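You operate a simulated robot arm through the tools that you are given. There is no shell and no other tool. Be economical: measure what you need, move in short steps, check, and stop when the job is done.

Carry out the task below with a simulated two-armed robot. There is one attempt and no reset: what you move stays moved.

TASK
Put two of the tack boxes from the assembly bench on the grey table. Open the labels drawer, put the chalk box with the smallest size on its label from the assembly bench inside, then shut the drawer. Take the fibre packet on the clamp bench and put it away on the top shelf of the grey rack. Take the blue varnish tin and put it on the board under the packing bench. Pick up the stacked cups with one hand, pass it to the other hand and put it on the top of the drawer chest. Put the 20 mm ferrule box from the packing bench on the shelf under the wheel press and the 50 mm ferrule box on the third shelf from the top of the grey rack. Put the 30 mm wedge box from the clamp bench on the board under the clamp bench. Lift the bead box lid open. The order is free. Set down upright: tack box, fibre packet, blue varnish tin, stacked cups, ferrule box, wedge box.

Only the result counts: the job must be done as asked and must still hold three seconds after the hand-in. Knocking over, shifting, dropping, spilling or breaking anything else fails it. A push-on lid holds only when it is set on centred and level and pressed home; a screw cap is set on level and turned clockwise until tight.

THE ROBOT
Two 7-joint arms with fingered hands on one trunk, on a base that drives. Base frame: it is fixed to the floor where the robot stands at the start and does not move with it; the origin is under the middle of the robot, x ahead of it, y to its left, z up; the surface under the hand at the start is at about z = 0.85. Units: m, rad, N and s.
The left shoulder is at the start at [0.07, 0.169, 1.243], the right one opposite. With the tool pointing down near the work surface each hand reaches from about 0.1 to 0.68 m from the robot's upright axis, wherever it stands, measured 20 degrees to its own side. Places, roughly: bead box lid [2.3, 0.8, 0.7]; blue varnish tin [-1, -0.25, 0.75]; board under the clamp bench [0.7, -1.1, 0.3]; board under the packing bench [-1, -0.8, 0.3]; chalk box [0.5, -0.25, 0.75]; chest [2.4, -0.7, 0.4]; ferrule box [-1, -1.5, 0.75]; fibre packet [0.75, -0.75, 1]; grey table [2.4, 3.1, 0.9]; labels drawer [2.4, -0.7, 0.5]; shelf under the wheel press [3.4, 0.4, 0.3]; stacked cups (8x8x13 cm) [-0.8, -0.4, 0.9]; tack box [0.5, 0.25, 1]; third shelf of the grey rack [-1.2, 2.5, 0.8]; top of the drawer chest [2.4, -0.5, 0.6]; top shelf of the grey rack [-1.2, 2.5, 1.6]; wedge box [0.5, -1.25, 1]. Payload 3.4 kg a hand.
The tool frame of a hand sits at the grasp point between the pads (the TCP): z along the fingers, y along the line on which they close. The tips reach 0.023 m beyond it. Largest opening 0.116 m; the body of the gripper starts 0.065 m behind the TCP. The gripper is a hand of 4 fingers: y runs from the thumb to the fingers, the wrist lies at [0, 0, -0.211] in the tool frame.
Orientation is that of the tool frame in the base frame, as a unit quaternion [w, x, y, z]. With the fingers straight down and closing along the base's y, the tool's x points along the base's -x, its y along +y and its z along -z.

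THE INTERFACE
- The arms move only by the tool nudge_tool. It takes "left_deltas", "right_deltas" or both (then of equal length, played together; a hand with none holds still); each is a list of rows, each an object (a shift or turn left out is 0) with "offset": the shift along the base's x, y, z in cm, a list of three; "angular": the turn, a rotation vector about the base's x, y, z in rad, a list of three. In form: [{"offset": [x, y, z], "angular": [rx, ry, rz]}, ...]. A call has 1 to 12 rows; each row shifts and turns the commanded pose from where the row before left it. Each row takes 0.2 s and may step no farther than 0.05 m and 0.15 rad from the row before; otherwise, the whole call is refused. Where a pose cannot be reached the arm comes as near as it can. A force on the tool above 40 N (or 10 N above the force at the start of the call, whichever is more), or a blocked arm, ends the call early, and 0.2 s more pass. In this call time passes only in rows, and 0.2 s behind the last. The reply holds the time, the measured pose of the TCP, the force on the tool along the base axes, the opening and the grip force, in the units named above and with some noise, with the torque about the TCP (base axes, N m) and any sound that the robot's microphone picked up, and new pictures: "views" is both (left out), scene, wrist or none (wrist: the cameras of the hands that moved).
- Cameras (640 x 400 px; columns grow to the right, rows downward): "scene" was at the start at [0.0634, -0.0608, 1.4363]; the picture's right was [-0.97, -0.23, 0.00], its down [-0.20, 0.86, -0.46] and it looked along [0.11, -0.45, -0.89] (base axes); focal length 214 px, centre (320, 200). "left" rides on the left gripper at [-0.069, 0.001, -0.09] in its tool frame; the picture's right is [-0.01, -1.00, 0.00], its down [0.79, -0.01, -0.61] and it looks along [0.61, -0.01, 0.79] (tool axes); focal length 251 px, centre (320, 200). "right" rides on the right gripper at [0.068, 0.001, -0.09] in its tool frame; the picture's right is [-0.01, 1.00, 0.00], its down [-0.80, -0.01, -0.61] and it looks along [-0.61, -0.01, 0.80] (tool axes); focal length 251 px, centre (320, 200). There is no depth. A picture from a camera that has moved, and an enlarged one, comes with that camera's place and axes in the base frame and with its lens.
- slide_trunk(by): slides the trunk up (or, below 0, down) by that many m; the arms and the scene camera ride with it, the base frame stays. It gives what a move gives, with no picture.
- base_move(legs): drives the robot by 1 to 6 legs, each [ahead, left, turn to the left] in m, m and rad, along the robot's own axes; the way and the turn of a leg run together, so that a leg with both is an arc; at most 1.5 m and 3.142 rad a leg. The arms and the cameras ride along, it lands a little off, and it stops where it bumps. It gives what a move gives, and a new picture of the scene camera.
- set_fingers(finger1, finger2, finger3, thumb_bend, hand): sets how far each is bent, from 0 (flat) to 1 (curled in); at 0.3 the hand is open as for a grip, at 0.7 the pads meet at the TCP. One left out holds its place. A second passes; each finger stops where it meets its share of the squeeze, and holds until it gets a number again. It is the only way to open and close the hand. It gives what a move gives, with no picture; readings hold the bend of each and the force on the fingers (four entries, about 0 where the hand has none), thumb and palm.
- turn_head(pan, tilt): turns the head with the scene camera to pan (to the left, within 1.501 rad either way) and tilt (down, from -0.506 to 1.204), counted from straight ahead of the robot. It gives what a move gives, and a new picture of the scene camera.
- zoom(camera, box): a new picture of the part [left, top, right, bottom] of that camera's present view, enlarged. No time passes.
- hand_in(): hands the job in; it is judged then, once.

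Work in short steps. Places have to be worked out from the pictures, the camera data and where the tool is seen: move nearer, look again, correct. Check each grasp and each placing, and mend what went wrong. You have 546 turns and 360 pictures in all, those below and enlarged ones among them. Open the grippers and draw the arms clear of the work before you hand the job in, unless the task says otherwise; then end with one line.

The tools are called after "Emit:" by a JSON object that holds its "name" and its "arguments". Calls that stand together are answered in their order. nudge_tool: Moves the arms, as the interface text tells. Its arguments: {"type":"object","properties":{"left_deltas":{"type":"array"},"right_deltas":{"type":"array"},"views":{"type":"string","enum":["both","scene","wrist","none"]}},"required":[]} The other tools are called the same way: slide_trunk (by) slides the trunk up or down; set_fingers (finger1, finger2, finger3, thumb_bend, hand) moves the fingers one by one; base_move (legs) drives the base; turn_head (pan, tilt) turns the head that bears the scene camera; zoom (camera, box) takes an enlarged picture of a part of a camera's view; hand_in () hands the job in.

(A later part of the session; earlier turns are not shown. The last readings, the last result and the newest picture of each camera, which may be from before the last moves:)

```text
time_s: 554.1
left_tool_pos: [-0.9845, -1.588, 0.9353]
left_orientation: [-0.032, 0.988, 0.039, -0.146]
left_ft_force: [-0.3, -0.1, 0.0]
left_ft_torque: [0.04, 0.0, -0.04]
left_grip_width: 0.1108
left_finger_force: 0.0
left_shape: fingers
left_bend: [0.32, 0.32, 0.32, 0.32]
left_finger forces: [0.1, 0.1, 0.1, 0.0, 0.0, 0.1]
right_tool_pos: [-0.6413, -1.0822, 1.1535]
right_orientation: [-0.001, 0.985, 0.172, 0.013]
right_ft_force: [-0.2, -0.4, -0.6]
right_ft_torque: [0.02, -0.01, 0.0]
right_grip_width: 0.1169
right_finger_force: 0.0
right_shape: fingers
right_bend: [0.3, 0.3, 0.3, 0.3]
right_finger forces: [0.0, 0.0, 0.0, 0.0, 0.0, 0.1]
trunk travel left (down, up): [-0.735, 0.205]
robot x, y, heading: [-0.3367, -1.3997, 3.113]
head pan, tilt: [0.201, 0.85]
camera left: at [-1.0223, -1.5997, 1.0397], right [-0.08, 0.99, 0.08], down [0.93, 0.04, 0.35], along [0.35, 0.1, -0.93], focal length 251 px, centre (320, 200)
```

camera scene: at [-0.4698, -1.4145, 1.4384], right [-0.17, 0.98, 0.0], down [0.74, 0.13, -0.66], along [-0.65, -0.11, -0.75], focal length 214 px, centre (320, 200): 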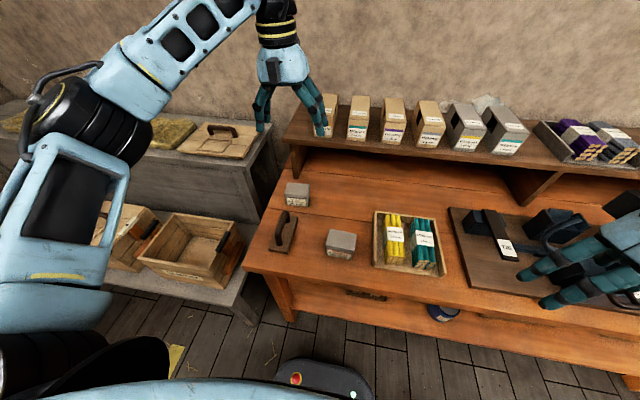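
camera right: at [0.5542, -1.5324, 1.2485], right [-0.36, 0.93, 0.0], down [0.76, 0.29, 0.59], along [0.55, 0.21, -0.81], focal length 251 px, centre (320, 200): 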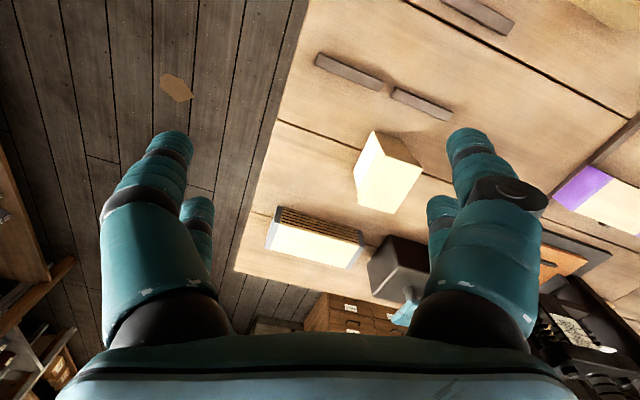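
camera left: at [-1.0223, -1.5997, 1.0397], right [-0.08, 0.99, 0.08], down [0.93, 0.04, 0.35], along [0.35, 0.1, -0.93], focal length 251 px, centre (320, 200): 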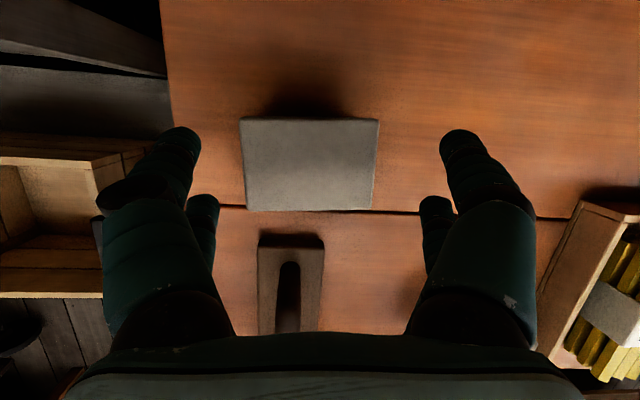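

Aligned. Descend and grip.

Emit:
{"name": "nudge_tool", "arguments": {"left_deltas": [{"offset": [0, -0.2, -3]}, {"offset": [0, 0, -3]}, {"offset": [0, 0, -2.8]}], "views": "none"}}

Emit:
{"name": "set_fingers", "arguments": {"hand": "left", "finger1": 0.6, "finger2": 0.6, "finger3": 0.6, "thumb_bend": 0.6}}

Emit:
{"name": "nudge_tool", "arguments": {"left_deltas": [{"offset": [0, 0, 4]}, {"offset": [0, 0, 4.5]}, {"offset": [0, 0, 4.5]}, {"offset": [0, 0, 4.5]}, {"offset": [2, 0, 4]}, {"offset": [4, 0, 2]}, {"offset": [4, 0, 2]}], "views": "wrist"}}

```text
time_s: 554.9
left_tool_pos: [-0.9811, -1.5891, 0.851]
left_orientation: [-0.032, 0.988, 0.039, -0.149]
left_ft_force: [0.5, -0.5, 15.4]
left_ft_torque: [-0.53, -0.2, -0.09]
left_grip_width: 0.1116
left_finger_force: 9.0
left_shape: fingers
left_bend: [0.32, 0.3, 0.32, 0.32]
left_finger forces: [1.6, 11.2, 4.3, 0.0, 0.0, 0.1]
right_tool_pos: [-0.636, -1.0812, 1.1553]
right_orientation: [-0.002, 0.985, 0.173, 0.011]
right_ft_force: [1.4, -0.6, 0.4]
right_ft_torque: [-0.04, 0.03, -0.01]
right_grip_width: 0.1171
right_finger_force: 0.1
right_shape: fingers
right_bend: [0.3, 0.3, 0.3, 0.3]
right_finger forces: [0.0, 0.0, 0.0, 0.0, 0.0, 0.0]
trunk travel left (down, up): [-0.735, 0.205]
robot x, y, heading: [-0.34, -1.4016, 3.118]
head pan, tilt: [0.201, 0.85]
```

```text
time_s: 555.9
left_tool_pos: [-0.9816, -1.5868, 0.851]
left_orientation: [-0.031, 0.988, 0.039, -0.148]
left_ft_force: [-0.8, 4.7, 25.6]
left_ft_torque: [0.25, -0.06, -0.36]
left_grip_width: 0.0822
left_finger_force: 32.8
left_shape: fingers
left_bend: [0.53, 0.32, 0.57, 0.49]
left_finger forces: [14.9, 15.0, 14.2, 0.0, 21.2, 0.0]
right_tool_pos: [-0.637, -1.0799, 1.1549]
right_orientation: [-0.001, 0.985, 0.173, 0.01]
right_ft_force: [0.1, -0.5, -0.1]
right_ft_torque: [0.03, 0.04, -0.01]
right_grip_width: 0.117
right_finger_force: 0.0
right_shape: fingers
right_bend: [0.3, 0.3, 0.3, 0.3]
right_finger forces: [0.1, 0.0, 0.1, 0.0, 0.1, 0.0]
trunk travel left (down, up): [-0.735, 0.205]
robot x, y, heading: [-0.3418, -1.4072, 3.119]
head pan, tilt: [0.201, 0.85]
```

```text
time_s: 557.5
left_tool_pos: [-0.8833, -1.5908, 1.1024]
left_orientation: [-0.032, 0.988, 0.039, -0.146]
left_ft_force: [0.6, 0.3, -2.7]
left_ft_torque: [0.0, -0.03, 0.0]
left_grip_width: 0.0816
left_finger_force: 31.4
left_shape: fingers
left_bend: [0.53, 0.4, 0.55, 0.49]
left_finger forces: [18.0, 12.8, 12.3, 0.1, 18.5, 0.0]
right_tool_pos: [-0.6404, -1.083, 1.154]
right_orientation: [-0.002, 0.985, 0.172, 0.013]
right_ft_force: [-0.1, 0.2, 0.0]
right_ft_torque: [0.01, 0.0, 0.02]
right_grip_width: 0.1169
right_finger_force: 0.0
right_shape: fingers
right_bend: [0.3, 0.3, 0.3, 0.3]
right_finger forces: [0.1, 0.0, 0.0, 0.0, 0.0, 0.1]
trunk travel left (down, up): [-0.735, 0.205]
robot x, y, heading: [-0.3404, -1.4038, 3.116]
head pan, tilt: [0.201, 0.85]
camera left: at [-0.921, -1.6012, 1.2086], right [-0.08, 0.99, 0.08], down [0.93, 0.04, 0.35], along [0.35, 0.1, -0.93], focal length 251 px, centre (320, 200)
```

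left: 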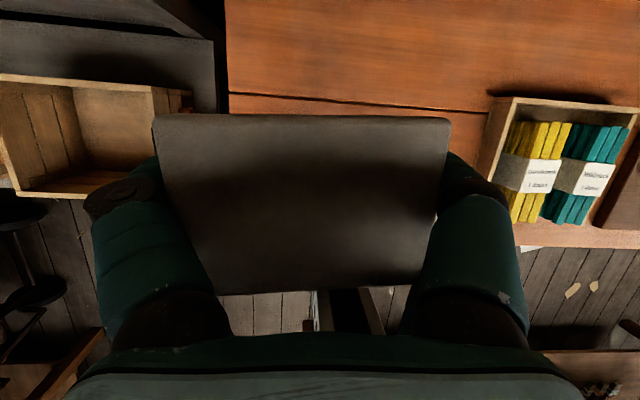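

F20 is held. I drive round toward the wheel press and look.

Emit:
{"name": "base_move", "arguments": {"legs": [[-0.15, 0, 0.02], [0, -1.4, 0], [0, -1.4, 0], [0, 0, -3.14], [1.3, 0, 0], [1.1, 0.1, 0]]}}

Emit:
{"name": "turn_head", "arguments": {"pan": -0.5, "tilt": 0.5}}

```text
time_s: 590.7
left_tool_pos: [2.7726, 1.6624, 1.1026]
left_orientation: [0.146, -0.046, 0.988, -0.031]
left_ft_force: [-0.1, 0.1, -2.7]
left_ft_torque: [-0.02, 0.04, 0.0]
left_grip_width: 0.0817
left_finger_force: 25.8
left_shape: fingers
left_bend: [0.53, 0.39, 0.54, 0.49]
left_finger forces: [17.5, 9.2, 8.3, 0.1, 17.3, 0.0]
right_tool_pos: [2.5377, 1.1525, 1.1547]
right_orientation: [-0.013, -0.179, 0.984, -0.002]
right_ft_force: [-0.5, -0.3, 0.5]
right_ft_torque: [-0.01, -0.02, -0.03]
right_grip_width: 0.1168
right_finger_force: 0.1
right_shape: fingers
right_bend: [0.3, 0.3, 0.3, 0.3]
right_finger forces: [0.1, 0.0, 0.0, 0.1, 0.0, 0.1]
trunk travel left (down, up): [-0.735, 0.205]
robot x, y, heading: [2.2311, 1.4688, -0.009]
head pan, tilt: [0.201, 0.85]
camera scene: at [2.3584, 1.485, 1.4383], right [0.19, -0.98, 0.0], down [-0.74, -0.14, -0.66], along [0.65, 0.12, -0.75], focal length 214 px, centre (320, 200)
```

scene: 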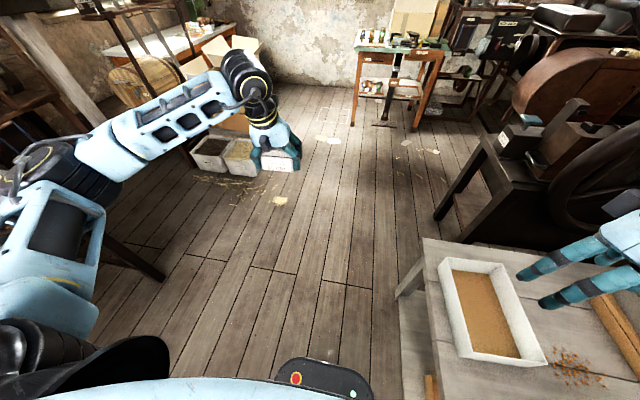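

```text
time_s: 591.8
left_tool_pos: [2.7736, 1.6636, 1.1014]
left_orientation: [0.147, -0.046, 0.988, -0.032]
left_ft_force: [0.5, 0.6, -2.3]
left_ft_torque: [0.0, 0.02, -0.02]
left_grip_width: 0.0813
left_finger_force: 25.9
left_shape: fingers
left_bend: [0.53, 0.39, 0.54, 0.49]
left_finger forces: [17.6, 9.2, 8.5, 0.1, 17.4, 0.0]
right_tool_pos: [2.5385, 1.1515, 1.1544]
right_orientation: [-0.013, -0.18, 0.984, -0.002]
right_ft_force: [0.1, 0.9, 0.4]
right_ft_torque: [-0.01, 0.01, -0.02]
right_grip_width: 0.1169
right_finger_force: 0.1
right_shape: fingers
right_bend: [0.3, 0.3, 0.3, 0.3]
right_finger forces: [0.0, 0.1, 0.0, 0.1, 0.0, 0.0]
trunk travel left (down, up): [-0.735, 0.205]
robot x, y, heading: [2.2337, 1.4683, -0.006]
head pan, tilt: [-0.499, 0.499]
camera scene: at [2.3613, 1.426, 1.4682], right [-0.49, -0.87, 0.0], down [-0.42, 0.23, -0.88], along [0.77, -0.43, -0.48], focal length 214 px, centre (320, 200)
```

scene: 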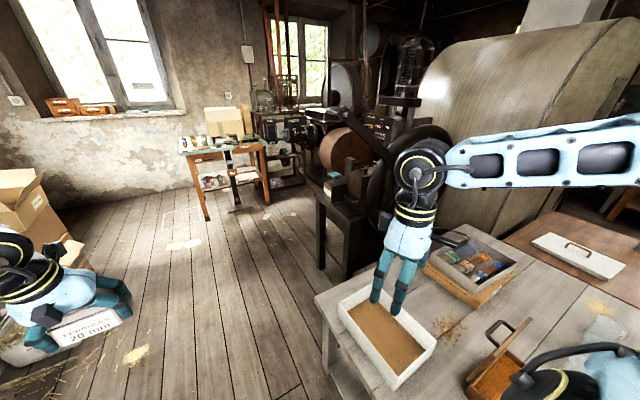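

The press stands at right, open toward +y. I drive to about [3.35,1.45] and turn to face it.

Emit:
{"name": "base_move", "arguments": {"legs": [[1.12, 0, 0], [0, 0, -1.56]]}}

Emit:
{"name": "turn_head", "arguments": {"pan": 0.0, "tilt": 0.75}}

```text
time_s: 601.3
left_tool_pos: [3.5589, 0.9249, 1.1018]
left_orientation: [0.083, 0.658, 0.738, -0.124]
left_ft_force: [0.0, -0.6, -2.4]
left_ft_torque: [0.02, 0.02, 0.02]
left_grip_width: 0.0813
left_finger_force: 25.1
left_shape: fingers
left_bend: [0.53, 0.39, 0.54, 0.49]
left_finger forces: [17.3, 8.1, 7.5, 0.0, 16.9, 0.0]
right_tool_pos: [3.0426, 1.148, 1.155]
right_orientation: [-0.01, 0.56, 0.829, 0.008]
right_ft_force: [0.1, 0.1, 0.4]
right_ft_torque: [0.02, 0.03, 0.0]
right_grip_width: 0.117
right_finger_force: 0.0
right_shape: fingers
right_bend: [0.3, 0.3, 0.3, 0.3]
right_finger forces: [0.0, 0.0, 0.0, 0.0, 0.0, 0.0]
trunk travel left (down, up): [-0.735, 0.205]
robot x, y, heading: [3.3514, 1.4569, -1.556]
head pan, tilt: [-0.499, 0.499]
camera scene: at [3.3095, 1.3308, 1.4683], right [-0.88, 0.47, 0.0], down [0.22, 0.42, -0.88], along [-0.41, -0.77, -0.48], focal length 214 px, centre (320, 200)
```

scene: 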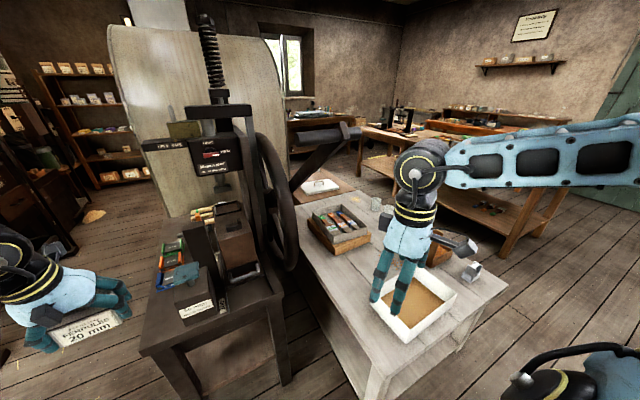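

```text
time_s: 602.2
left_tool_pos: [3.5583, 0.9235, 1.102]
left_orientation: [0.083, 0.657, 0.739, -0.124]
left_ft_force: [0.2, -0.6, -2.6]
left_ft_torque: [0.01, 0.05, -0.02]
left_grip_width: 0.0813
left_finger_force: 24.6
left_shape: fingers
left_bend: [0.53, 0.39, 0.54, 0.49]
left_finger forces: [17.3, 8.1, 7.6, 0.0, 16.9, 0.0]
right_tool_pos: [3.0417, 1.1477, 1.1533]
right_orientation: [-0.01, 0.559, 0.829, 0.008]
right_ft_force: [-0.2, 0.1, -0.4]
right_ft_torque: [0.0, -0.03, 0.0]
right_grip_width: 0.1168
right_finger_force: 0.0
right_shape: fingers
right_bend: [0.3, 0.3, 0.3, 0.3]
right_finger forces: [0.1, 0.1, 0.1, 0.1, 0.0, 0.0]
trunk travel left (down, up): [-0.735, 0.205]
robot x, y, heading: [3.3505, 1.458, -1.561]
head pan, tilt: [0.0, 0.75]
camera scene: at [3.3529, 1.3283, 1.4463], right [-1.0, -0.01, 0.0], down [-0.01, 0.68, -0.73], along [0.01, -0.73, -0.68], focal length 214 px, centre (320, 200)
```

scene: 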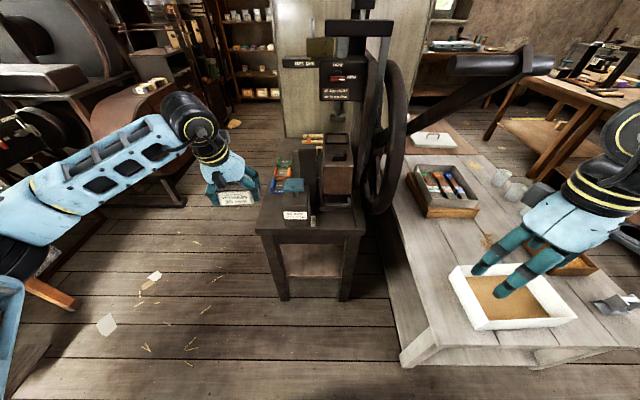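

The press shelf is at z≈0.30 under an apron at ≈0.61, so I need a flatter (pitched) grasp. I'll set the box on the free strip of the bead bench near [2.96,1.0] and regrasp it pitched. First move the right hand clear and shift over.

Emit:
{"name": "nudge_tool", "arguments": {"right_deltas": [{"offset": [0, 4, 2]}, {"offset": [0, 4, 2]}, {"offset": [0, 3, 2]}], "views": "none"}}

Emit:
{"name": "base_move", "arguments": {"legs": [[0, -0.57, -0.01]]}}

Emit:
{"name": "slide_trunk", "arguments": {"by": -0.3}}

Emit:
{"name": "zoom", "arguments": {"camera": "left", "box": [0, 0, 640, 400]}}

```text
time_s: 603.0
left_tool_pos: [3.5577, 0.9259, 1.1029]
left_orientation: [0.082, 0.658, 0.738, -0.124]
left_ft_force: [0.8, 0.3, -2.1]
left_ft_torque: [0.01, 0.05, -0.03]
left_grip_width: 0.0814
left_finger_force: 24.8
left_shape: fingers
left_bend: [0.53, 0.39, 0.54, 0.49]
left_finger forces: [17.2, 8.1, 7.6, 0.1, 16.9, 0.0]
right_tool_pos: [3.0421, 1.2591, 1.2146]
right_orientation: [-0.01, 0.56, 0.829, 0.008]
right_ft_force: [-0.5, -0.4, 0.4]
right_ft_torque: [0.0, -0.02, -0.03]
right_grip_width: 0.1169
right_finger_force: 0.2
right_shape: fingers
right_bend: [0.3, 0.3, 0.3, 0.3]
right_finger forces: [0.1, 0.1, 0.1, 0.1, 0.0, 0.1]
trunk travel left (down, up): [-0.735, 0.205]
robot x, y, heading: [3.3505, 1.4621, -1.561]
head pan, tilt: [0.0, 0.75]
```

```text
time_s: 606.3
left_tool_pos: [2.9833, 0.9177, 1.1034]
left_orientation: [0.082, 0.66, 0.737, -0.125]
left_ft_force: [0.6, -0.2, -2.9]
left_ft_torque: [-0.02, 0.01, -0.01]
left_grip_width: 0.0814
left_finger_force: 25.1
left_shape: fingers
left_bend: [0.53, 0.39, 0.54, 0.49]
left_finger forces: [17.3, 8.1, 7.5, 0.0, 17.0, 0.0]
right_tool_pos: [2.4681, 1.2536, 1.2138]
right_orientation: [-0.011, 0.561, 0.827, 0.008]
right_ft_force: [-0.2, 0.4, 0.7]
right_ft_torque: [0.0, -0.01, 0.02]
right_grip_width: 0.1168
right_finger_force: 0.0
right_shape: fingers
right_bend: [0.3, 0.3, 0.3, 0.3]
right_finger forces: [0.1, 0.0, 0.1, 0.0, 0.0, 0.1]
trunk travel left (down, up): [-0.735, 0.205]
robot x, y, heading: [2.778, 1.4545, -1.567]
head pan, tilt: [0.0, 0.75]
camera scene: at [2.7798, 1.3238, 1.4463], right [-1.0, -0.01, 0.0], down [0.0, 0.68, -0.73], along [0.0, -0.73, -0.68], focal length 214 px, centre (320, 200)
```

scene: 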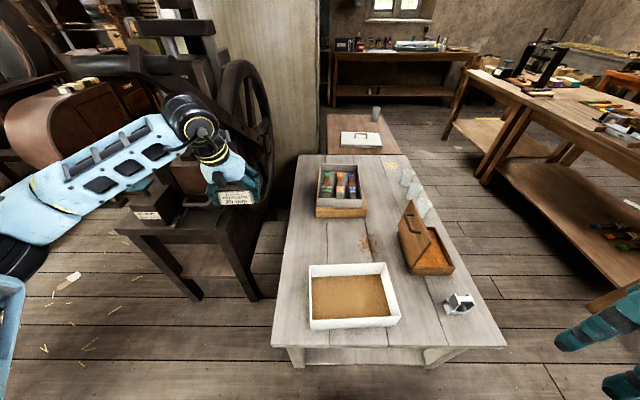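

```text
time_s: 609.3
left_tool_pos: [2.9831, 0.9188, 0.8032]
left_orientation: [0.083, 0.66, 0.736, -0.124]
left_ft_force: [0.1, 1.2, -3.8]
left_ft_torque: [0.0, 0.03, -0.01]
left_grip_width: 0.0815
left_finger_force: 24.7
left_shape: fingers
left_bend: [0.53, 0.39, 0.54, 0.49]
left_finger forces: [17.2, 8.1, 7.5, 0.0, 16.9, 0.1]
right_tool_pos: [2.468, 1.2536, 0.914]
right_orientation: [-0.01, 0.561, 0.828, 0.008]
right_ft_force: [0.1, 0.2, 0.4]
right_ft_torque: [-0.04, -0.02, -0.01]
right_grip_width: 0.117
right_finger_force: 0.0
right_shape: fingers
right_bend: [0.3, 0.3, 0.3, 0.3]
right_finger forces: [0.1, 0.0, 0.1, 0.0, 0.0, 0.0]
trunk travel left (down, up): [-0.435, 0.505]
robot x, y, heading: [2.7813, 1.4525, -1.567]
head pan, tilt: [0.0, 0.75]
```

```text
1.00 times, centred on (320, 200) of left (not enlarged: the box is as wide or as high as the picture)
camera zoom: at [2.9958, 0.8802, 0.9078], right [-0.99, -0.11, 0.08], down [-0.07, 0.93, 0.35], along [-0.11, 0.34, -0.93], focal length 251 px, centre (320, 200)
```

zoom: 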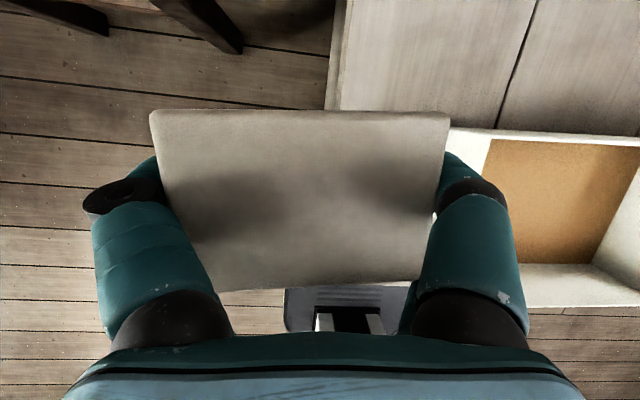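

The strip beside the tray is only ~11 cm wide (x 2.85–2.96), so I'd rather approach it from the +x side, closing along y. I back up, shift, and turn to face −x.

Emit:
{"name": "base_move", "arguments": {"legs": [[-0.15, 0, 0], [0, 0.68, 0], [0, 0, -1.57]]}}

```text
time_s: 617.8
left_tool_pos: [2.9254, 1.3973, 0.8025]
left_orientation: [-0.028, 0.987, 0.065, -0.146]
left_ft_force: [0.1, -1.2, -2.9]
left_ft_torque: [0.04, -0.01, -0.01]
left_grip_width: 0.0814
left_finger_force: 23.9
left_shape: fingers
left_bend: [0.53, 0.39, 0.54, 0.49]
left_finger forces: [17.0, 7.3, 6.9, 0.0, 16.4, 0.0]
right_tool_pos: [3.2499, 1.9177, 0.9143]
right_orientation: [-0.003, 0.98, 0.198, 0.013]
right_ft_force: [0.3, -0.9, -0.1]
right_ft_torque: [0.01, 0.03, 0.01]
right_grip_width: 0.1167
right_finger_force: 0.0
right_shape: fingers
right_bend: [0.3, 0.3, 0.3, 0.3]
right_finger forces: [0.0, 0.0, 0.0, 0.0, 0.0, 0.1]
trunk travel left (down, up): [-0.435, 0.505]
robot x, y, heading: [3.4589, 1.6129, -3.12]
head pan, tilt: [0.0, 0.75]
camera scene: at [3.323, 1.6086, 1.1463], right [-0.03, 1.0, 0.0], down [0.68, 0.02, -0.73], along [-0.73, -0.02, -0.68], focal length 214 px, centre (320, 200)
```

scene: 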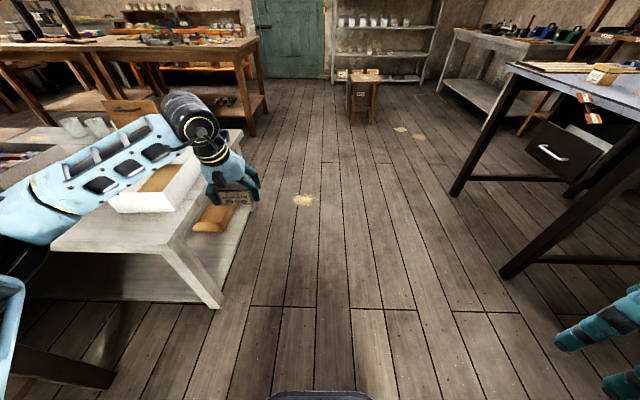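

The elbow would come too close to the press there. I'll use the clear area at the back-right of the grey table instead (behind the tack box). Raise the trunk and drive there facing +y.

Emit:
{"name": "slide_trunk", "arguments": {"by": 0.3}}

Emit:
{"name": "base_move", "arguments": {"legs": [[0.68, 0, 0], [0, 0, -1.59], [0.55, 0, 0]]}}

Emit:
{"name": "turn_head", "arguments": {"pan": 0, "tilt": 0.8}}

```text
time_s: 620.8
left_tool_pos: [2.9239, 1.398, 1.1009]
left_orientation: [-0.028, 0.987, 0.065, -0.147]
left_ft_force: [1.2, 0.1, -2.2]
left_ft_torque: [0.04, -0.01, 0.01]
left_grip_width: 0.0815
left_finger_force: 23.8
left_shape: fingers
left_bend: [0.53, 0.39, 0.54, 0.49]
left_finger forces: [17.0, 7.2, 6.8, 0.0, 16.4, 0.0]
right_tool_pos: [3.2501, 1.9164, 1.2149]
right_orientation: [-0.002, 0.98, 0.197, 0.013]
right_ft_force: [0.3, -0.4, -0.1]
right_ft_torque: [-0.02, 0.02, -0.01]
right_grip_width: 0.1167
right_finger_force: 0.0
right_shape: fingers
right_bend: [0.3, 0.3, 0.3, 0.3]
right_finger forces: [0.0, 0.0, 0.1, 0.0, 0.0, 0.1]
trunk travel left (down, up): [-0.735, 0.205]
robot x, y, heading: [3.4613, 1.6106, -3.118]
head pan, tilt: [0.0, 0.75]
```

```text
time_s: 631.2
left_tool_pos: [2.58, 2.6824, 1.1031]
left_orientation: [-0.125, 0.734, -0.662, -0.081]
left_ft_force: [-0.4, -0.5, -2.8]
left_ft_torque: [-0.01, 0.0, 0.02]
left_grip_width: 0.0811
left_finger_force: 22.3
left_shape: fingers
left_bend: [0.53, 0.38, 0.54, 0.49]
left_finger forces: [16.7, 6.5, 6.4, 0.1, 16.0, 0.0]
right_tool_pos: [3.093, 2.3447, 1.2141]
right_orientation: [0.009, 0.826, -0.563, 0.011]
right_ft_force: [-0.5, 0.2, 0.4]
right_ft_torque: [-0.01, 0.02, 0.0]
right_grip_width: 0.1169
right_finger_force: 0.0
right_shape: fingers
right_bend: [0.3, 0.3, 0.3, 0.3]
right_finger forces: [0.0, 0.0, 0.0, 0.0, 0.1, 0.0]
trunk travel left (down, up): [-0.735, 0.205]
robot x, y, heading: [2.7786, 2.1474, 1.567]
head pan, tilt: [0.0, 0.75]
camera scene: at [2.7791, 2.2797, 1.4464], right [1.0, 0.0, 0.0], down [0.0, -0.68, -0.73], along [0.0, 0.73, -0.68], focal length 214 px, centre (320, 200)
```

scene: 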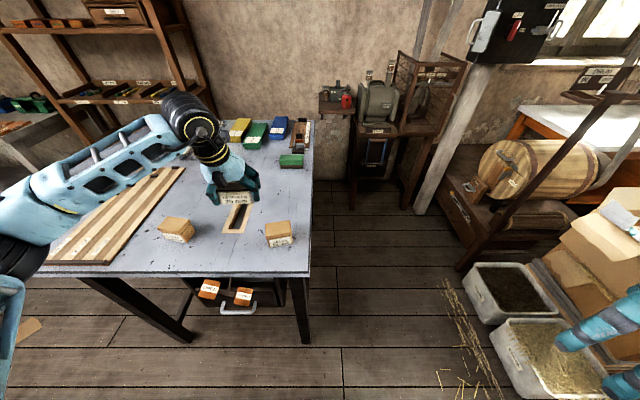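

```text
time_s: 631.8
left_tool_pos: [2.5815, 2.6848, 1.1023]
left_orientation: [-0.124, 0.734, -0.662, -0.082]
left_ft_force: [0.9, -0.2, -2.9]
left_ft_torque: [-0.02, 0.0, 0.02]
left_grip_width: 0.0808
left_finger_force: 22.6
left_shape: fingers
left_bend: [0.53, 0.38, 0.54, 0.49]
left_finger forces: [16.8, 6.4, 6.4, 0.0, 16.0, 0.0]
right_tool_pos: [3.0916, 2.3449, 1.2146]
right_orientation: [0.008, 0.826, -0.564, 0.011]
right_ft_force: [0.5, 0.6, 0.5]
right_ft_torque: [0.0, 0.02, -0.01]
right_grip_width: 0.117
right_finger_force: 0.0
right_shape: fingers
right_bend: [0.3, 0.3, 0.3, 0.3]
right_finger forces: [0.0, 0.0, 0.0, 0.1, 0.0, 0.0]
trunk travel left (down, up): [-0.735, 0.205]
robot x, y, heading: [2.7821, 2.1464, 1.566]
head pan, tilt: [0.0, 0.799]
camera scene: at [2.7791, 2.2785, 1.4423], right [1.0, 0.0, 0.0], down [0.0, -0.72, -0.7], along [0.0, 0.7, -0.72], focal length 214 px, centre (320, 200)
```

scene: 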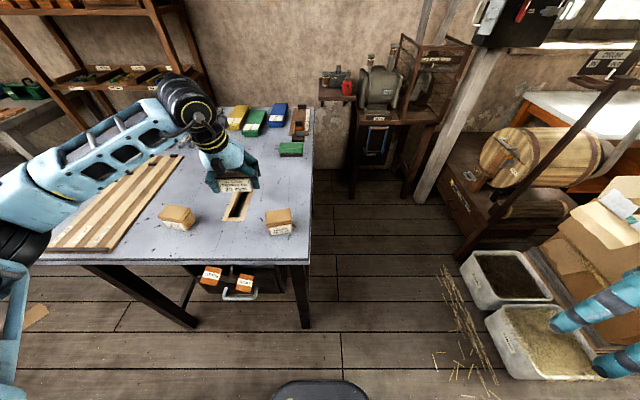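

I drive 0.1 m closer and carry the box to the clear spot at ≈[2.645,2.89].

Emit:
{"name": "base_move", "arguments": {"legs": [[0.1, 0, 0]]}}

Emit:
{"name": "nudge_tool", "arguments": {"left_deltas": [{"offset": [1.6, 2.6, 0]}, {"offset": [1.6, 2.6, 0]}, {"offset": [1.6, 2.6, 0]}, {"offset": [1.6, 2.6, 0]}, {"offset": [0, 0, -4.5]}, {"offset": [0, 0, -4.5]}, {"offset": [0, 0, -3]}], "views": "both"}}

```text
time_s: 633.0
left_tool_pos: [2.5808, 2.7837, 1.1026]
left_orientation: [-0.124, 0.735, -0.662, -0.082]
left_ft_force: [0.1, 0.2, -3.0]
left_ft_torque: [0.01, 0.01, -0.03]
left_grip_width: 0.0813
left_finger_force: 22.7
left_shape: fingers
left_bend: [0.53, 0.38, 0.54, 0.49]
left_finger forces: [16.6, 6.5, 6.4, 0.0, 15.9, 0.0]
right_tool_pos: [3.0936, 2.4437, 1.2135]
right_orientation: [0.007, 0.825, -0.564, 0.01]
right_ft_force: [-0.4, 0.6, 0.3]
right_ft_torque: [-0.03, 0.0, 0.01]
right_grip_width: 0.1172
right_finger_force: 0.0
right_shape: fingers
right_bend: [0.3, 0.3, 0.3, 0.3]
right_finger forces: [0.1, 0.0, 0.2, 0.0, 0.0, 0.0]
trunk travel left (down, up): [-0.735, 0.205]
robot x, y, heading: [2.7804, 2.2473, 1.569]
head pan, tilt: [0.0, 0.799]
camera scene: at [2.7794, 2.3767, 1.4425], right [1.0, 0.0, 0.0], down [0.0, -0.72, -0.7], along [0.0, 0.7, -0.72], focal length 214 px, centre (320, 200)
```

scene: 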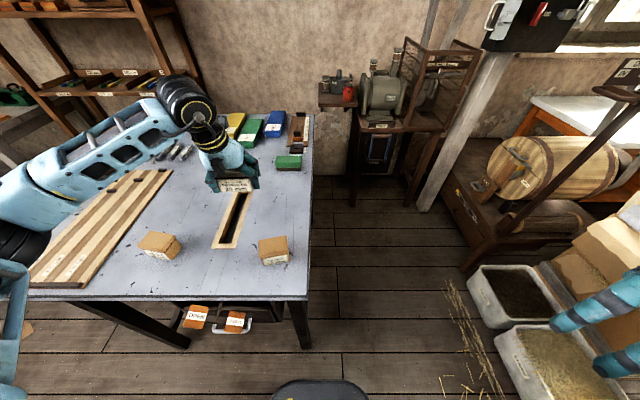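

```text
time_s: 634.5
left_tool_pos: [2.6464, 2.8882, 0.9818]
left_orientation: [-0.125, 0.734, -0.662, -0.083]
left_ft_force: [0.0, 0.0, -2.8]
left_ft_torque: [-0.04, 0.0, -0.01]
left_grip_width: 0.0809
left_finger_force: 23.2
left_shape: fingers
left_bend: [0.53, 0.38, 0.54, 0.49]
left_finger forces: [16.7, 6.5, 6.4, 0.0, 15.9, 0.0]
right_tool_pos: [3.0954, 2.4452, 1.2141]
right_orientation: [0.008, 0.826, -0.564, 0.011]
right_ft_force: [-0.6, -0.6, 0.3]
right_ft_torque: [0.01, 0.0, 0.01]
right_grip_width: 0.1167
right_finger_force: 0.1
right_shape: fingers
right_bend: [0.3, 0.3, 0.3, 0.3]
right_finger forces: [0.0, 0.0, 0.1, 0.0, 0.0, 0.0]
trunk travel left (down, up): [-0.735, 0.205]
robot x, y, heading: [2.7771, 2.245, 1.569]
head pan, tilt: [0.0, 0.799]
camera scene: at [2.7801, 2.3791, 1.4423], right [1.0, 0.0, 0.0], down [0.0, -0.72, -0.7], along [0.0, 0.7, -0.72], focal length 214 px, centre (320, 200)
camera left: at [2.6346, 2.928, 1.0869], right [0.99, 0.1, 0.08], down [0.07, -0.93, 0.35], along [0.11, -0.35, -0.93], focal length 251 px, centre (320, 200)
```

scene: 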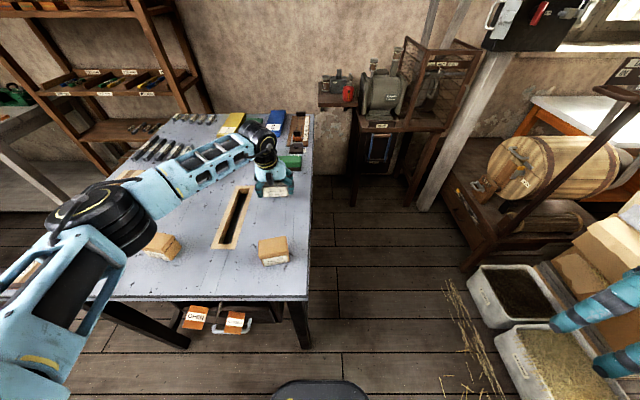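
left: 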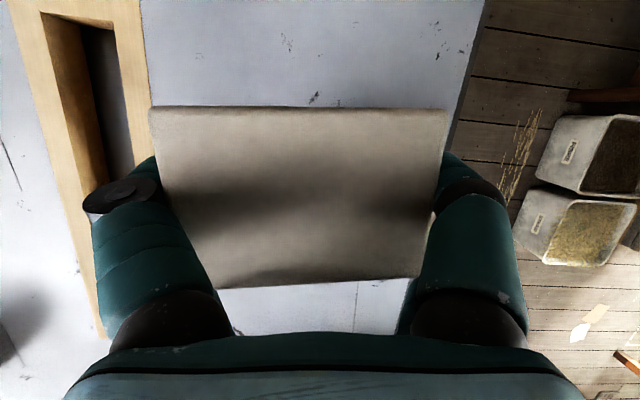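

Emit:
{"name": "nudge_tool", "arguments": {"left_deltas": [{"offset": [0, 0, -1.8]}, {"offset": [0, 0, -0.8]}, {"offset": [0, 0, -0.5]}, {"offset": [0, 0, -0.4]}, {"offset": [0, 0, -0.4]}], "views": "none"}}

```text
time_s: 635.8
left_tool_pos: [2.646, 2.8889, 0.943]
left_orientation: [-0.125, 0.734, -0.662, -0.082]
left_ft_force: [-0.7, 0.0, -2.9]
left_ft_torque: [-0.02, -0.04, 0.03]
left_grip_width: 0.0808
left_finger_force: 22.5
left_shape: fingers
left_bend: [0.53, 0.38, 0.54, 0.49]
left_finger forces: [16.7, 6.6, 6.5, 0.0, 15.8, 0.0]
right_tool_pos: [3.093, 2.4446, 1.2144]
right_orientation: [0.008, 0.825, -0.564, 0.01]
right_ft_force: [-0.2, 0.0, 0.8]
right_ft_torque: [-0.02, 0.0, 0.01]
right_grip_width: 0.1169
right_finger_force: 0.1
right_shape: fingers
right_bend: [0.3, 0.3, 0.3, 0.3]
right_finger forces: [0.1, 0.1, 0.0, 0.0, 0.0, 0.0]
trunk travel left (down, up): [-0.735, 0.205]
robot x, y, heading: [2.7833, 2.2477, 1.567]
head pan, tilt: [0.0, 0.799]
```

Emit:
{"name": "nudge_tool", "arguments": {"left_deltas": [{"offset": [0, 0, -0.4]}, {"offset": [0, 0, -0.4]}, {"offset": [0, 0, -0.3]}], "views": "none"}}

```text
time_s: 636.5
left_tool_pos: [2.645, 2.888, 0.9342]
left_orientation: [-0.126, 0.734, -0.662, -0.083]
left_ft_force: [1.2, 2.5, 5.8]
left_ft_torque: [-0.16, 0.45, -0.11]
left_grip_width: 0.0813
left_finger_force: 26.2
left_shape: fingers
left_bend: [0.53, 0.38, 0.54, 0.49]
left_finger forces: [17.2, 13.6, 6.1, 0.0, 15.6, 0.0]
right_tool_pos: [3.0941, 2.4442, 1.2154]
right_orientation: [0.008, 0.825, -0.565, 0.011]
right_ft_force: [-0.2, 0.4, 0.2]
right_ft_torque: [0.02, 0.0, -0.04]
right_grip_width: 0.1169
right_finger_force: 0.0
right_shape: fingers
right_bend: [0.3, 0.3, 0.3, 0.3]
right_finger forces: [0.0, 0.1, 0.0, 0.0, 0.0, 0.0]
trunk travel left (down, up): [-0.735, 0.205]
robot x, y, heading: [2.7838, 2.2448, 1.567]
head pan, tilt: [0.0, 0.799]
```

Set down. I release, rise, pitch the hand to ~57° and look.

Emit:
{"name": "set_fingers", "arguments": {"hand": "left", "finger1": 0.28, "finger2": 0.28, "finger3": 0.28, "thumb_bend": 0.28}}

Emit:
{"name": "nudge_tool", "arguments": {"left_deltas": [{"offset": [0, 0, 2]}, {"offset": [0, 0, 4]}, {"offset": [0, 0, 4]}, {"offset": [0, 0, 1], "angular": [0, 0.08, 0]}, {"offset": [0, 0, 0], "angular": [0.14, 0, 0]}, {"offset": [0, 0, 0], "angular": [0.14, 0, 0]}, {"offset": [0, 0, 0], "angular": [0.14, 0, 0]}, {"offset": [0, 0, 0], "angular": [0.14, 0, 0]}, {"offset": [0, 0, 0], "angular": [0.14, 0, 0]}], "views": "wrist"}}

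```text
time_s: 637.5
left_tool_pos: [2.645, 2.8874, 0.9313]
left_orientation: [-0.125, 0.735, -0.661, -0.083]
left_ft_force: [0.0, -0.8, 0.5]
left_ft_torque: [-0.03, 0.0, 0.0]
left_grip_width: 0.1204
left_finger_force: 0.1
left_shape: fingers
left_bend: [0.28, 0.28, 0.28, 0.28]
left_finger forces: [0.0, 0.1, 0.0, 0.1, 0.1, 0.1]
right_tool_pos: [3.0927, 2.444, 1.213]
right_orientation: [0.008, 0.826, -0.564, 0.01]
right_ft_force: [-0.5, 0.4, 0.3]
right_ft_torque: [0.05, -0.04, -0.01]
right_grip_width: 0.1166
right_finger_force: 0.1
right_shape: fingers
right_bend: [0.3, 0.3, 0.3, 0.3]
right_finger forces: [0.1, 0.0, 0.0, 0.0, 0.0, 0.0]
trunk travel left (down, up): [-0.735, 0.205]
robot x, y, heading: [2.7791, 2.2428, 1.569]
head pan, tilt: [0.0, 0.799]
```

```text
time_s: 639.5
left_tool_pos: [2.6451, 2.8874, 1.0426]
left_orientation: [-0.344, 0.652, -0.587, -0.333]
left_ft_force: [0.4, 0.2, -0.1]
left_ft_torque: [0.0, 0.01, 0.0]
left_grip_width: 0.1204
left_finger_force: 0.1
left_shape: fingers
left_bend: [0.28, 0.28, 0.28, 0.28]
left_finger forces: [0.0, 0.0, 0.0, 0.1, 0.0, 0.0]
right_tool_pos: [3.0936, 2.4438, 1.214]
right_orientation: [0.009, 0.826, -0.564, 0.01]
right_ft_force: [-0.3, -0.2, -0.3]
right_ft_torque: [0.02, -0.02, 0.03]
right_grip_width: 0.1166
right_finger_force: 0.0
right_shape: fingers
right_bend: [0.3, 0.3, 0.3, 0.3]
right_finger forces: [0.0, 0.0, 0.0, 0.1, 0.0, 0.0]
trunk travel left (down, up): [-0.735, 0.205]
robot x, y, heading: [2.7826, 2.2447, 1.569]
head pan, tilt: [0.0, 0.799]
camera left: at [2.6421, 2.8489, 1.1489], right [0.99, 0.08, 0.07], down [0.1, -0.94, -0.34], along [0.03, 0.34, -0.94], focal length 251 px, centre (320, 200)
```

left: 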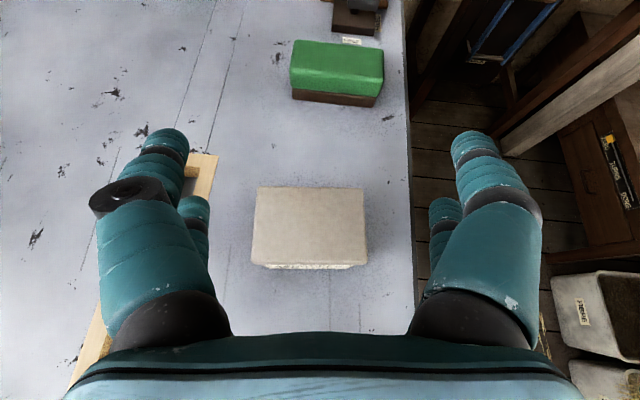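

Aligned above the box. Descend, grip, lift.

Emit:
{"name": "nudge_tool", "arguments": {"left_deltas": [{"offset": [-0.2, 0.6, -3.5]}, {"offset": [0, 0, -3.5]}, {"offset": [0, 0, -2.6]}], "views": "none"}}

Emit:
{"name": "set_fingers", "arguments": {"hand": "left", "finger1": 0.6, "finger2": 0.6, "finger3": 0.6, "thumb_bend": 0.6}}

Emit:
{"name": "nudge_tool", "arguments": {"left_deltas": [{"offset": [0, 0, 4]}, {"offset": [0, 0, 4.5]}, {"offset": [0, 0, 4.5]}, {"offset": [0, -4, 2]}, {"offset": [0, -4, 0]}], "views": "wrist"}}

```text
time_s: 640.4
left_tool_pos: [2.645, 2.8946, 0.9458]
left_orientation: [-0.342, 0.653, -0.588, -0.333]
left_ft_force: [-0.1, -1.0, 0.8]
left_ft_torque: [-0.01, 0.01, 0.0]
left_grip_width: 0.1203
left_finger_force: 0.1
left_shape: fingers
left_bend: [0.28, 0.28, 0.28, 0.28]
left_finger forces: [0.0, 0.1, 0.0, 0.1, 0.1, 0.0]
right_tool_pos: [3.0944, 2.4447, 1.2137]
right_orientation: [0.009, 0.826, -0.564, 0.01]
right_ft_force: [0.9, -0.1, 0.3]
right_ft_torque: [0.02, 0.01, 0.0]
right_grip_width: 0.1168
right_finger_force: 0.0
right_shape: fingers
right_bend: [0.3, 0.3, 0.3, 0.3]
right_finger forces: [0.1, 0.1, 0.0, 0.0, 0.0, 0.0]
trunk travel left (down, up): [-0.735, 0.205]
robot x, y, heading: [2.7809, 2.2434, 1.568]
head pan, tilt: [0.0, 0.799]
```

```text
time_s: 641.4
left_tool_pos: [2.6445, 2.894, 0.9455]
left_orientation: [-0.343, 0.653, -0.588, -0.333]
left_ft_force: [-0.3, -0.5, -0.7]
left_ft_torque: [-0.03, -0.08, -0.03]
left_grip_width: 0.0825
left_finger_force: 26.7
left_shape: fingers
left_bend: [0.42, 0.43, 0.48, 0.47]
left_finger forces: [11.8, 14.5, 8.4, 0.0, 18.2, 0.0]
right_tool_pos: [3.0928, 2.4445, 1.2145]
right_orientation: [0.008, 0.825, -0.564, 0.011]
right_ft_force: [-0.6, -0.1, -0.6]
right_ft_torque: [0.0, 0.01, 0.03]
right_grip_width: 0.1167
right_finger_force: 0.0
right_shape: fingers
right_bend: [0.3, 0.3, 0.3, 0.3]
right_finger forces: [0.0, 0.0, 0.0, 0.0, 0.0, 0.0]
trunk travel left (down, up): [-0.735, 0.205]
robot x, y, heading: [2.7818, 2.2442, 1.573]
head pan, tilt: [0.0, 0.799]
```

```text
time_s: 642.5
left_tool_pos: [2.6423, 2.8139, 1.0965]
left_orientation: [-0.342, 0.653, -0.588, -0.333]
left_ft_force: [0.5, -0.4, -2.6]
left_ft_torque: [-0.03, 0.0, 0.0]
left_grip_width: 0.0823
left_finger_force: 26.4
left_shape: fingers
left_bend: [0.42, 0.43, 0.48, 0.47]
left_finger forces: [12.0, 14.3, 8.3, 0.0, 18.0, 0.0]
right_tool_pos: [3.0927, 2.4436, 1.214]
right_orientation: [0.008, 0.825, -0.565, 0.011]
right_ft_force: [0.1, 0.2, 0.6]
right_ft_torque: [0.0, 0.0, 0.01]
right_grip_width: 0.1168
right_finger_force: 0.1
right_shape: fingers
right_bend: [0.3, 0.3, 0.3, 0.3]
right_finger forces: [0.0, 0.0, 0.0, 0.0, 0.0, 0.1]
trunk travel left (down, up): [-0.735, 0.205]
robot x, y, heading: [2.7796, 2.2454, 1.572]
head pan, tilt: [0.0, 0.799]
camera left: at [2.6398, 2.7744, 1.2037], right [0.99, 0.08, 0.06], down [0.1, -0.94, -0.34], along [0.03, 0.34, -0.94], focal length 251 px, centre (320, 200)
```

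left: 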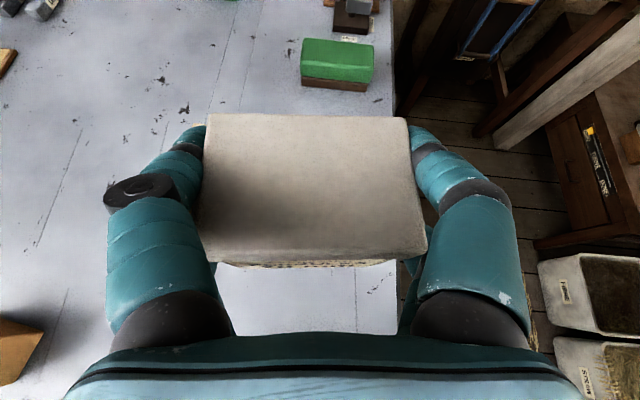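

Regrasped at ~57° pitch. I retract, back away, turn to face −y and move in front of the press.

Emit:
{"name": "nudge_tool", "arguments": {"left_deltas": [{"offset": [0, -4, 0]}, {"offset": [0, -4, 0]}], "views": "none"}}

Emit:
{"name": "base_move", "arguments": {"legs": [[-0.5, 0, 0], [0, 0, -3.14], [0, 0.48, 0]]}}

```text
time_s: 643.1
left_tool_pos: [2.6432, 2.7312, 1.0978]
left_orientation: [-0.343, 0.653, -0.587, -0.333]
left_ft_force: [-0.5, 0.4, -2.6]
left_ft_torque: [-0.04, 0.01, 0.0]
left_grip_width: 0.0821
left_finger_force: 26.5
left_shape: fingers
left_bend: [0.42, 0.43, 0.48, 0.47]
left_finger forces: [12.1, 14.2, 8.3, 0.0, 17.9, 0.0]
right_tool_pos: [3.0942, 2.4439, 1.2144]
right_orientation: [0.007, 0.825, -0.565, 0.01]
right_ft_force: [0.8, -0.6, 0.5]
right_ft_torque: [0.01, -0.02, -0.04]
right_grip_width: 0.1172
right_finger_force: 0.0
right_shape: fingers
right_bend: [0.3, 0.3, 0.3, 0.3]
right_finger forces: [0.0, 0.1, 0.0, 0.0, 0.0, 0.0]
trunk travel left (down, up): [-0.735, 0.205]
robot x, y, heading: [2.7824, 2.2464, 1.567]
head pan, tilt: [0.0, 0.799]
```

```text
time_s: 655.9
left_tool_pos: [3.3945, 1.2597, 1.0983]
left_orientation: [0.333, 0.588, 0.653, -0.343]
left_ft_force: [-0.5, 0.2, -3.3]
left_ft_torque: [0.02, 0.02, 0.01]
left_grip_width: 0.0819
left_finger_force: 26.2
left_shape: fingers
left_bend: [0.42, 0.43, 0.48, 0.48]
left_finger forces: [12.1, 13.9, 8.2, 0.0, 17.8, 0.0]
right_tool_pos: [2.9448, 1.5505, 1.2131]
right_orientation: [-0.01, 0.564, 0.826, 0.007]
right_ft_force: [-1.0, 0.4, -0.3]
right_ft_torque: [0.01, 0.0, -0.01]
right_grip_width: 0.117
right_finger_force: 0.0
right_shape: fingers
right_bend: [0.3, 0.3, 0.3, 0.3]
right_finger forces: [0.0, 0.0, 0.0, 0.0, 0.0, 0.0]
trunk travel left (down, up): [-0.735, 0.205]
robot x, y, heading: [3.2575, 1.7486, -1.571]
head pan, tilt: [0.0, 0.799]
camera scene: at [3.2555, 1.6192, 1.4423], right [-1.0, 0.0, 0.0], down [0.0, 0.72, -0.7], along [0.0, -0.7, -0.72], focal length 214 px, centre (320, 200)
```

scene: 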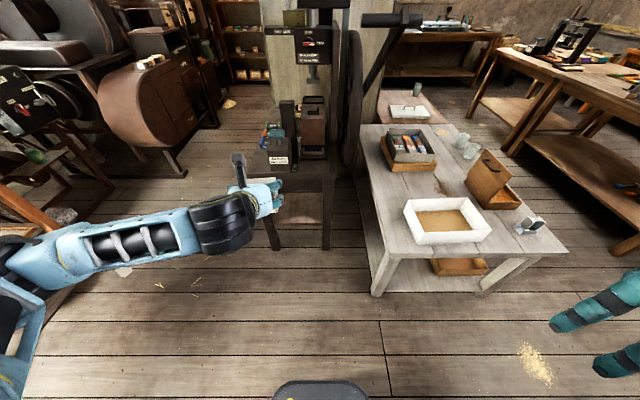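

Press legs at x≈3.21 and 3.62, shelf clear; target ≈[3.41,0.68]. I tuck the right hand back a little and lower the trunk 0.68 m.

Emit:
{"name": "nudge_tool", "arguments": {"right_deltas": [{"offset": [2.5, 2, 3]}, {"offset": [2.5, 2, 3]}], "views": "none"}}

Emit:
{"name": "slide_trunk", "arguments": {"by": -0.4}}

Emit:
{"name": "slide_trunk", "arguments": {"by": -0.28}}

Emit:
{"name": "base_move", "arguments": {"legs": [[0.3, 0.02, 0]]}}

Emit:
{"name": "turn_head", "arguments": {"pan": 0.15, "tilt": 0.45}}

```text
time_s: 656.5
left_tool_pos: [3.3983, 1.2615, 1.0969]
left_orientation: [0.333, 0.588, 0.653, -0.343]
left_ft_force: [0.0, 0.3, -3.5]
left_ft_torque: [0.0, 0.05, 0.0]
left_grip_width: 0.0822
left_finger_force: 26.0
left_shape: fingers
left_bend: [0.42, 0.43, 0.48, 0.48]
left_finger forces: [12.1, 13.9, 8.3, 0.0, 17.7, 0.0]
right_tool_pos: [2.9967, 1.5917, 1.2749]
right_orientation: [-0.01, 0.564, 0.826, 0.008]
right_ft_force: [0.1, 0.7, -0.4]
right_ft_torque: [0.0, 0.02, 0.02]
right_grip_width: 0.1169
right_finger_force: 0.1
right_shape: fingers
right_bend: [0.3, 0.3, 0.3, 0.3]
right_finger forces: [0.1, 0.0, 0.1, 0.0, 0.1, 0.0]
trunk travel left (down, up): [-0.735, 0.205]
robot x, y, heading: [3.2565, 1.7502, -1.576]
head pan, tilt: [0.0, 0.799]
```

```text
time_s: 660.3
left_tool_pos: [3.3967, 1.2604, 0.6971]
left_orientation: [0.333, 0.588, 0.653, -0.343]
left_ft_force: [-0.2, 0.2, -2.2]
left_ft_torque: [0.0, 0.01, -0.02]
left_grip_width: 0.0819
left_finger_force: 26.3
left_shape: fingers
left_bend: [0.42, 0.43, 0.48, 0.48]
left_finger forces: [12.1, 13.9, 8.2, 0.0, 17.8, 0.0]
right_tool_pos: [2.9961, 1.5916, 0.8748]
right_orientation: [-0.01, 0.564, 0.826, 0.008]
right_ft_force: [0.3, -0.7, 0.3]
right_ft_torque: [-0.03, 0.03, 0.02]
right_grip_width: 0.1169
right_finger_force: 0.0
right_shape: fingers
right_bend: [0.3, 0.3, 0.3, 0.3]
right_finger forces: [0.1, 0.0, 0.0, 0.0, 0.1, 0.1]
trunk travel left (down, up): [-0.335, 0.605]
robot x, y, heading: [3.2587, 1.7465, -1.574]
head pan, tilt: [0.0, 0.799]
```

```text
time_s: 663.1
left_tool_pos: [3.3956, 1.2616, 0.4171]
left_orientation: [0.333, 0.588, 0.653, -0.343]
left_ft_force: [-0.8, 0.6, -3.3]
left_ft_torque: [0.01, 0.0, -0.01]
left_grip_width: 0.0819
left_finger_force: 26.3
left_shape: fingers
left_bend: [0.42, 0.43, 0.48, 0.48]
left_finger forces: [12.0, 13.9, 8.3, 0.0, 17.6, 0.0]
right_tool_pos: [2.9958, 1.5913, 0.5947]
right_orientation: [-0.011, 0.564, 0.825, 0.008]
right_ft_force: [0.1, -0.1, -0.5]
right_ft_torque: [0.05, 0.03, -0.03]
right_grip_width: 0.117
right_finger_force: 0.1
right_shape: fingers
right_bend: [0.3, 0.3, 0.3, 0.3]
right_finger forces: [0.0, 0.0, 0.0, 0.0, 0.0, 0.0]
trunk travel left (down, up): [-0.055, 0.885]
robot x, y, heading: [3.2545, 1.7462, -1.576]
head pan, tilt: [0.0, 0.799]
```

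```text
time_s: 665.2
left_tool_pos: [3.416, 0.9607, 0.4174]
left_orientation: [0.333, 0.588, 0.653, -0.343]
left_ft_force: [-0.2, -0.4, -3.5]
left_ft_torque: [0.02, 0.03, 0.0]
left_grip_width: 0.0822
left_finger_force: 26.3
left_shape: fingers
left_bend: [0.42, 0.43, 0.48, 0.48]
left_finger forces: [12.0, 14.0, 8.2, 0.1, 17.7, 0.0]
right_tool_pos: [3.0142, 1.29, 0.5936]
right_orientation: [-0.01, 0.563, 0.826, 0.008]
right_ft_force: [-0.6, 0.1, 0.0]
right_ft_torque: [-0.04, 0.0, 0.0]
right_grip_width: 0.1167
right_finger_force: 0.1
right_shape: fingers
right_bend: [0.3, 0.3, 0.3, 0.3]
right_finger forces: [0.0, 0.2, 0.0, 0.1, 0.0, 0.0]
trunk travel left (down, up): [-0.055, 0.885]
robot x, y, heading: [3.2732, 1.4464, -1.57]
head pan, tilt: [0.0, 0.799]
camera scene: at [3.2761, 1.319, 0.7623], right [-1.0, 0.0, 0.0], down [0.0, 0.72, -0.7], along [0.0, -0.7, -0.72], focal length 214 px, centre (320, 200)
```

scene: 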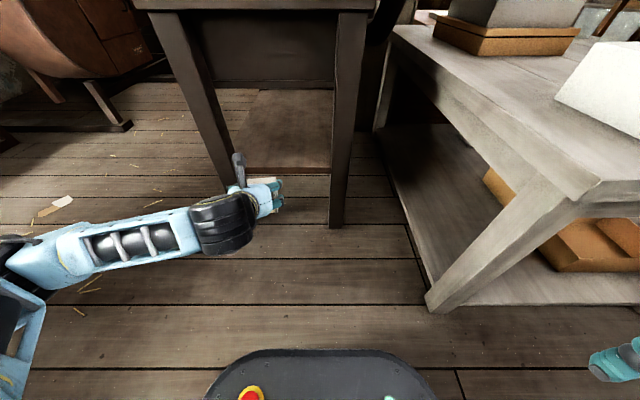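

```text
time_s: 666.0
left_tool_pos: [3.4159, 0.9611, 0.4175]
left_orientation: [0.332, 0.588, 0.654, -0.342]
left_ft_force: [-0.1, -0.5, -2.6]
left_ft_torque: [0.02, -0.02, 0.0]
left_grip_width: 0.0821
left_finger_force: 26.1
left_shape: fingers
left_bend: [0.42, 0.43, 0.48, 0.48]
left_finger forces: [12.0, 13.9, 8.2, 0.0, 17.8, 0.0]
right_tool_pos: [3.0151, 1.2893, 0.5938]
right_orientation: [-0.01, 0.564, 0.825, 0.008]
right_ft_force: [0.1, -0.1, -0.5]
right_ft_torque: [-0.04, -0.01, -0.04]
right_grip_width: 0.1169
right_finger_force: 0.2
right_shape: fingers
right_bend: [0.3, 0.3, 0.3, 0.3]
right_finger forces: [0.0, 0.1, 0.0, 0.0, 0.1, 0.0]
trunk travel left (down, up): [-0.055, 0.885]
robot x, y, heading: [3.2785, 1.4498, -1.573]
head pan, tilt: [0.15, 0.45]
camera scene: at [3.2898, 1.3088, 0.7927], right [-0.99, -0.15, 0.0], down [-0.06, 0.43, -0.9], along [0.13, -0.89, -0.44], focal length 214 px, centre (320, 200)
```

scene: 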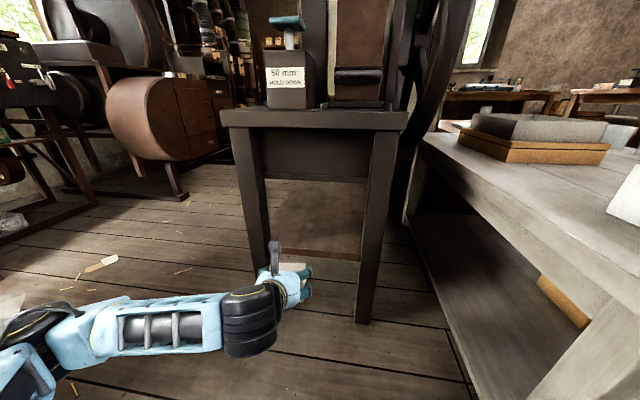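

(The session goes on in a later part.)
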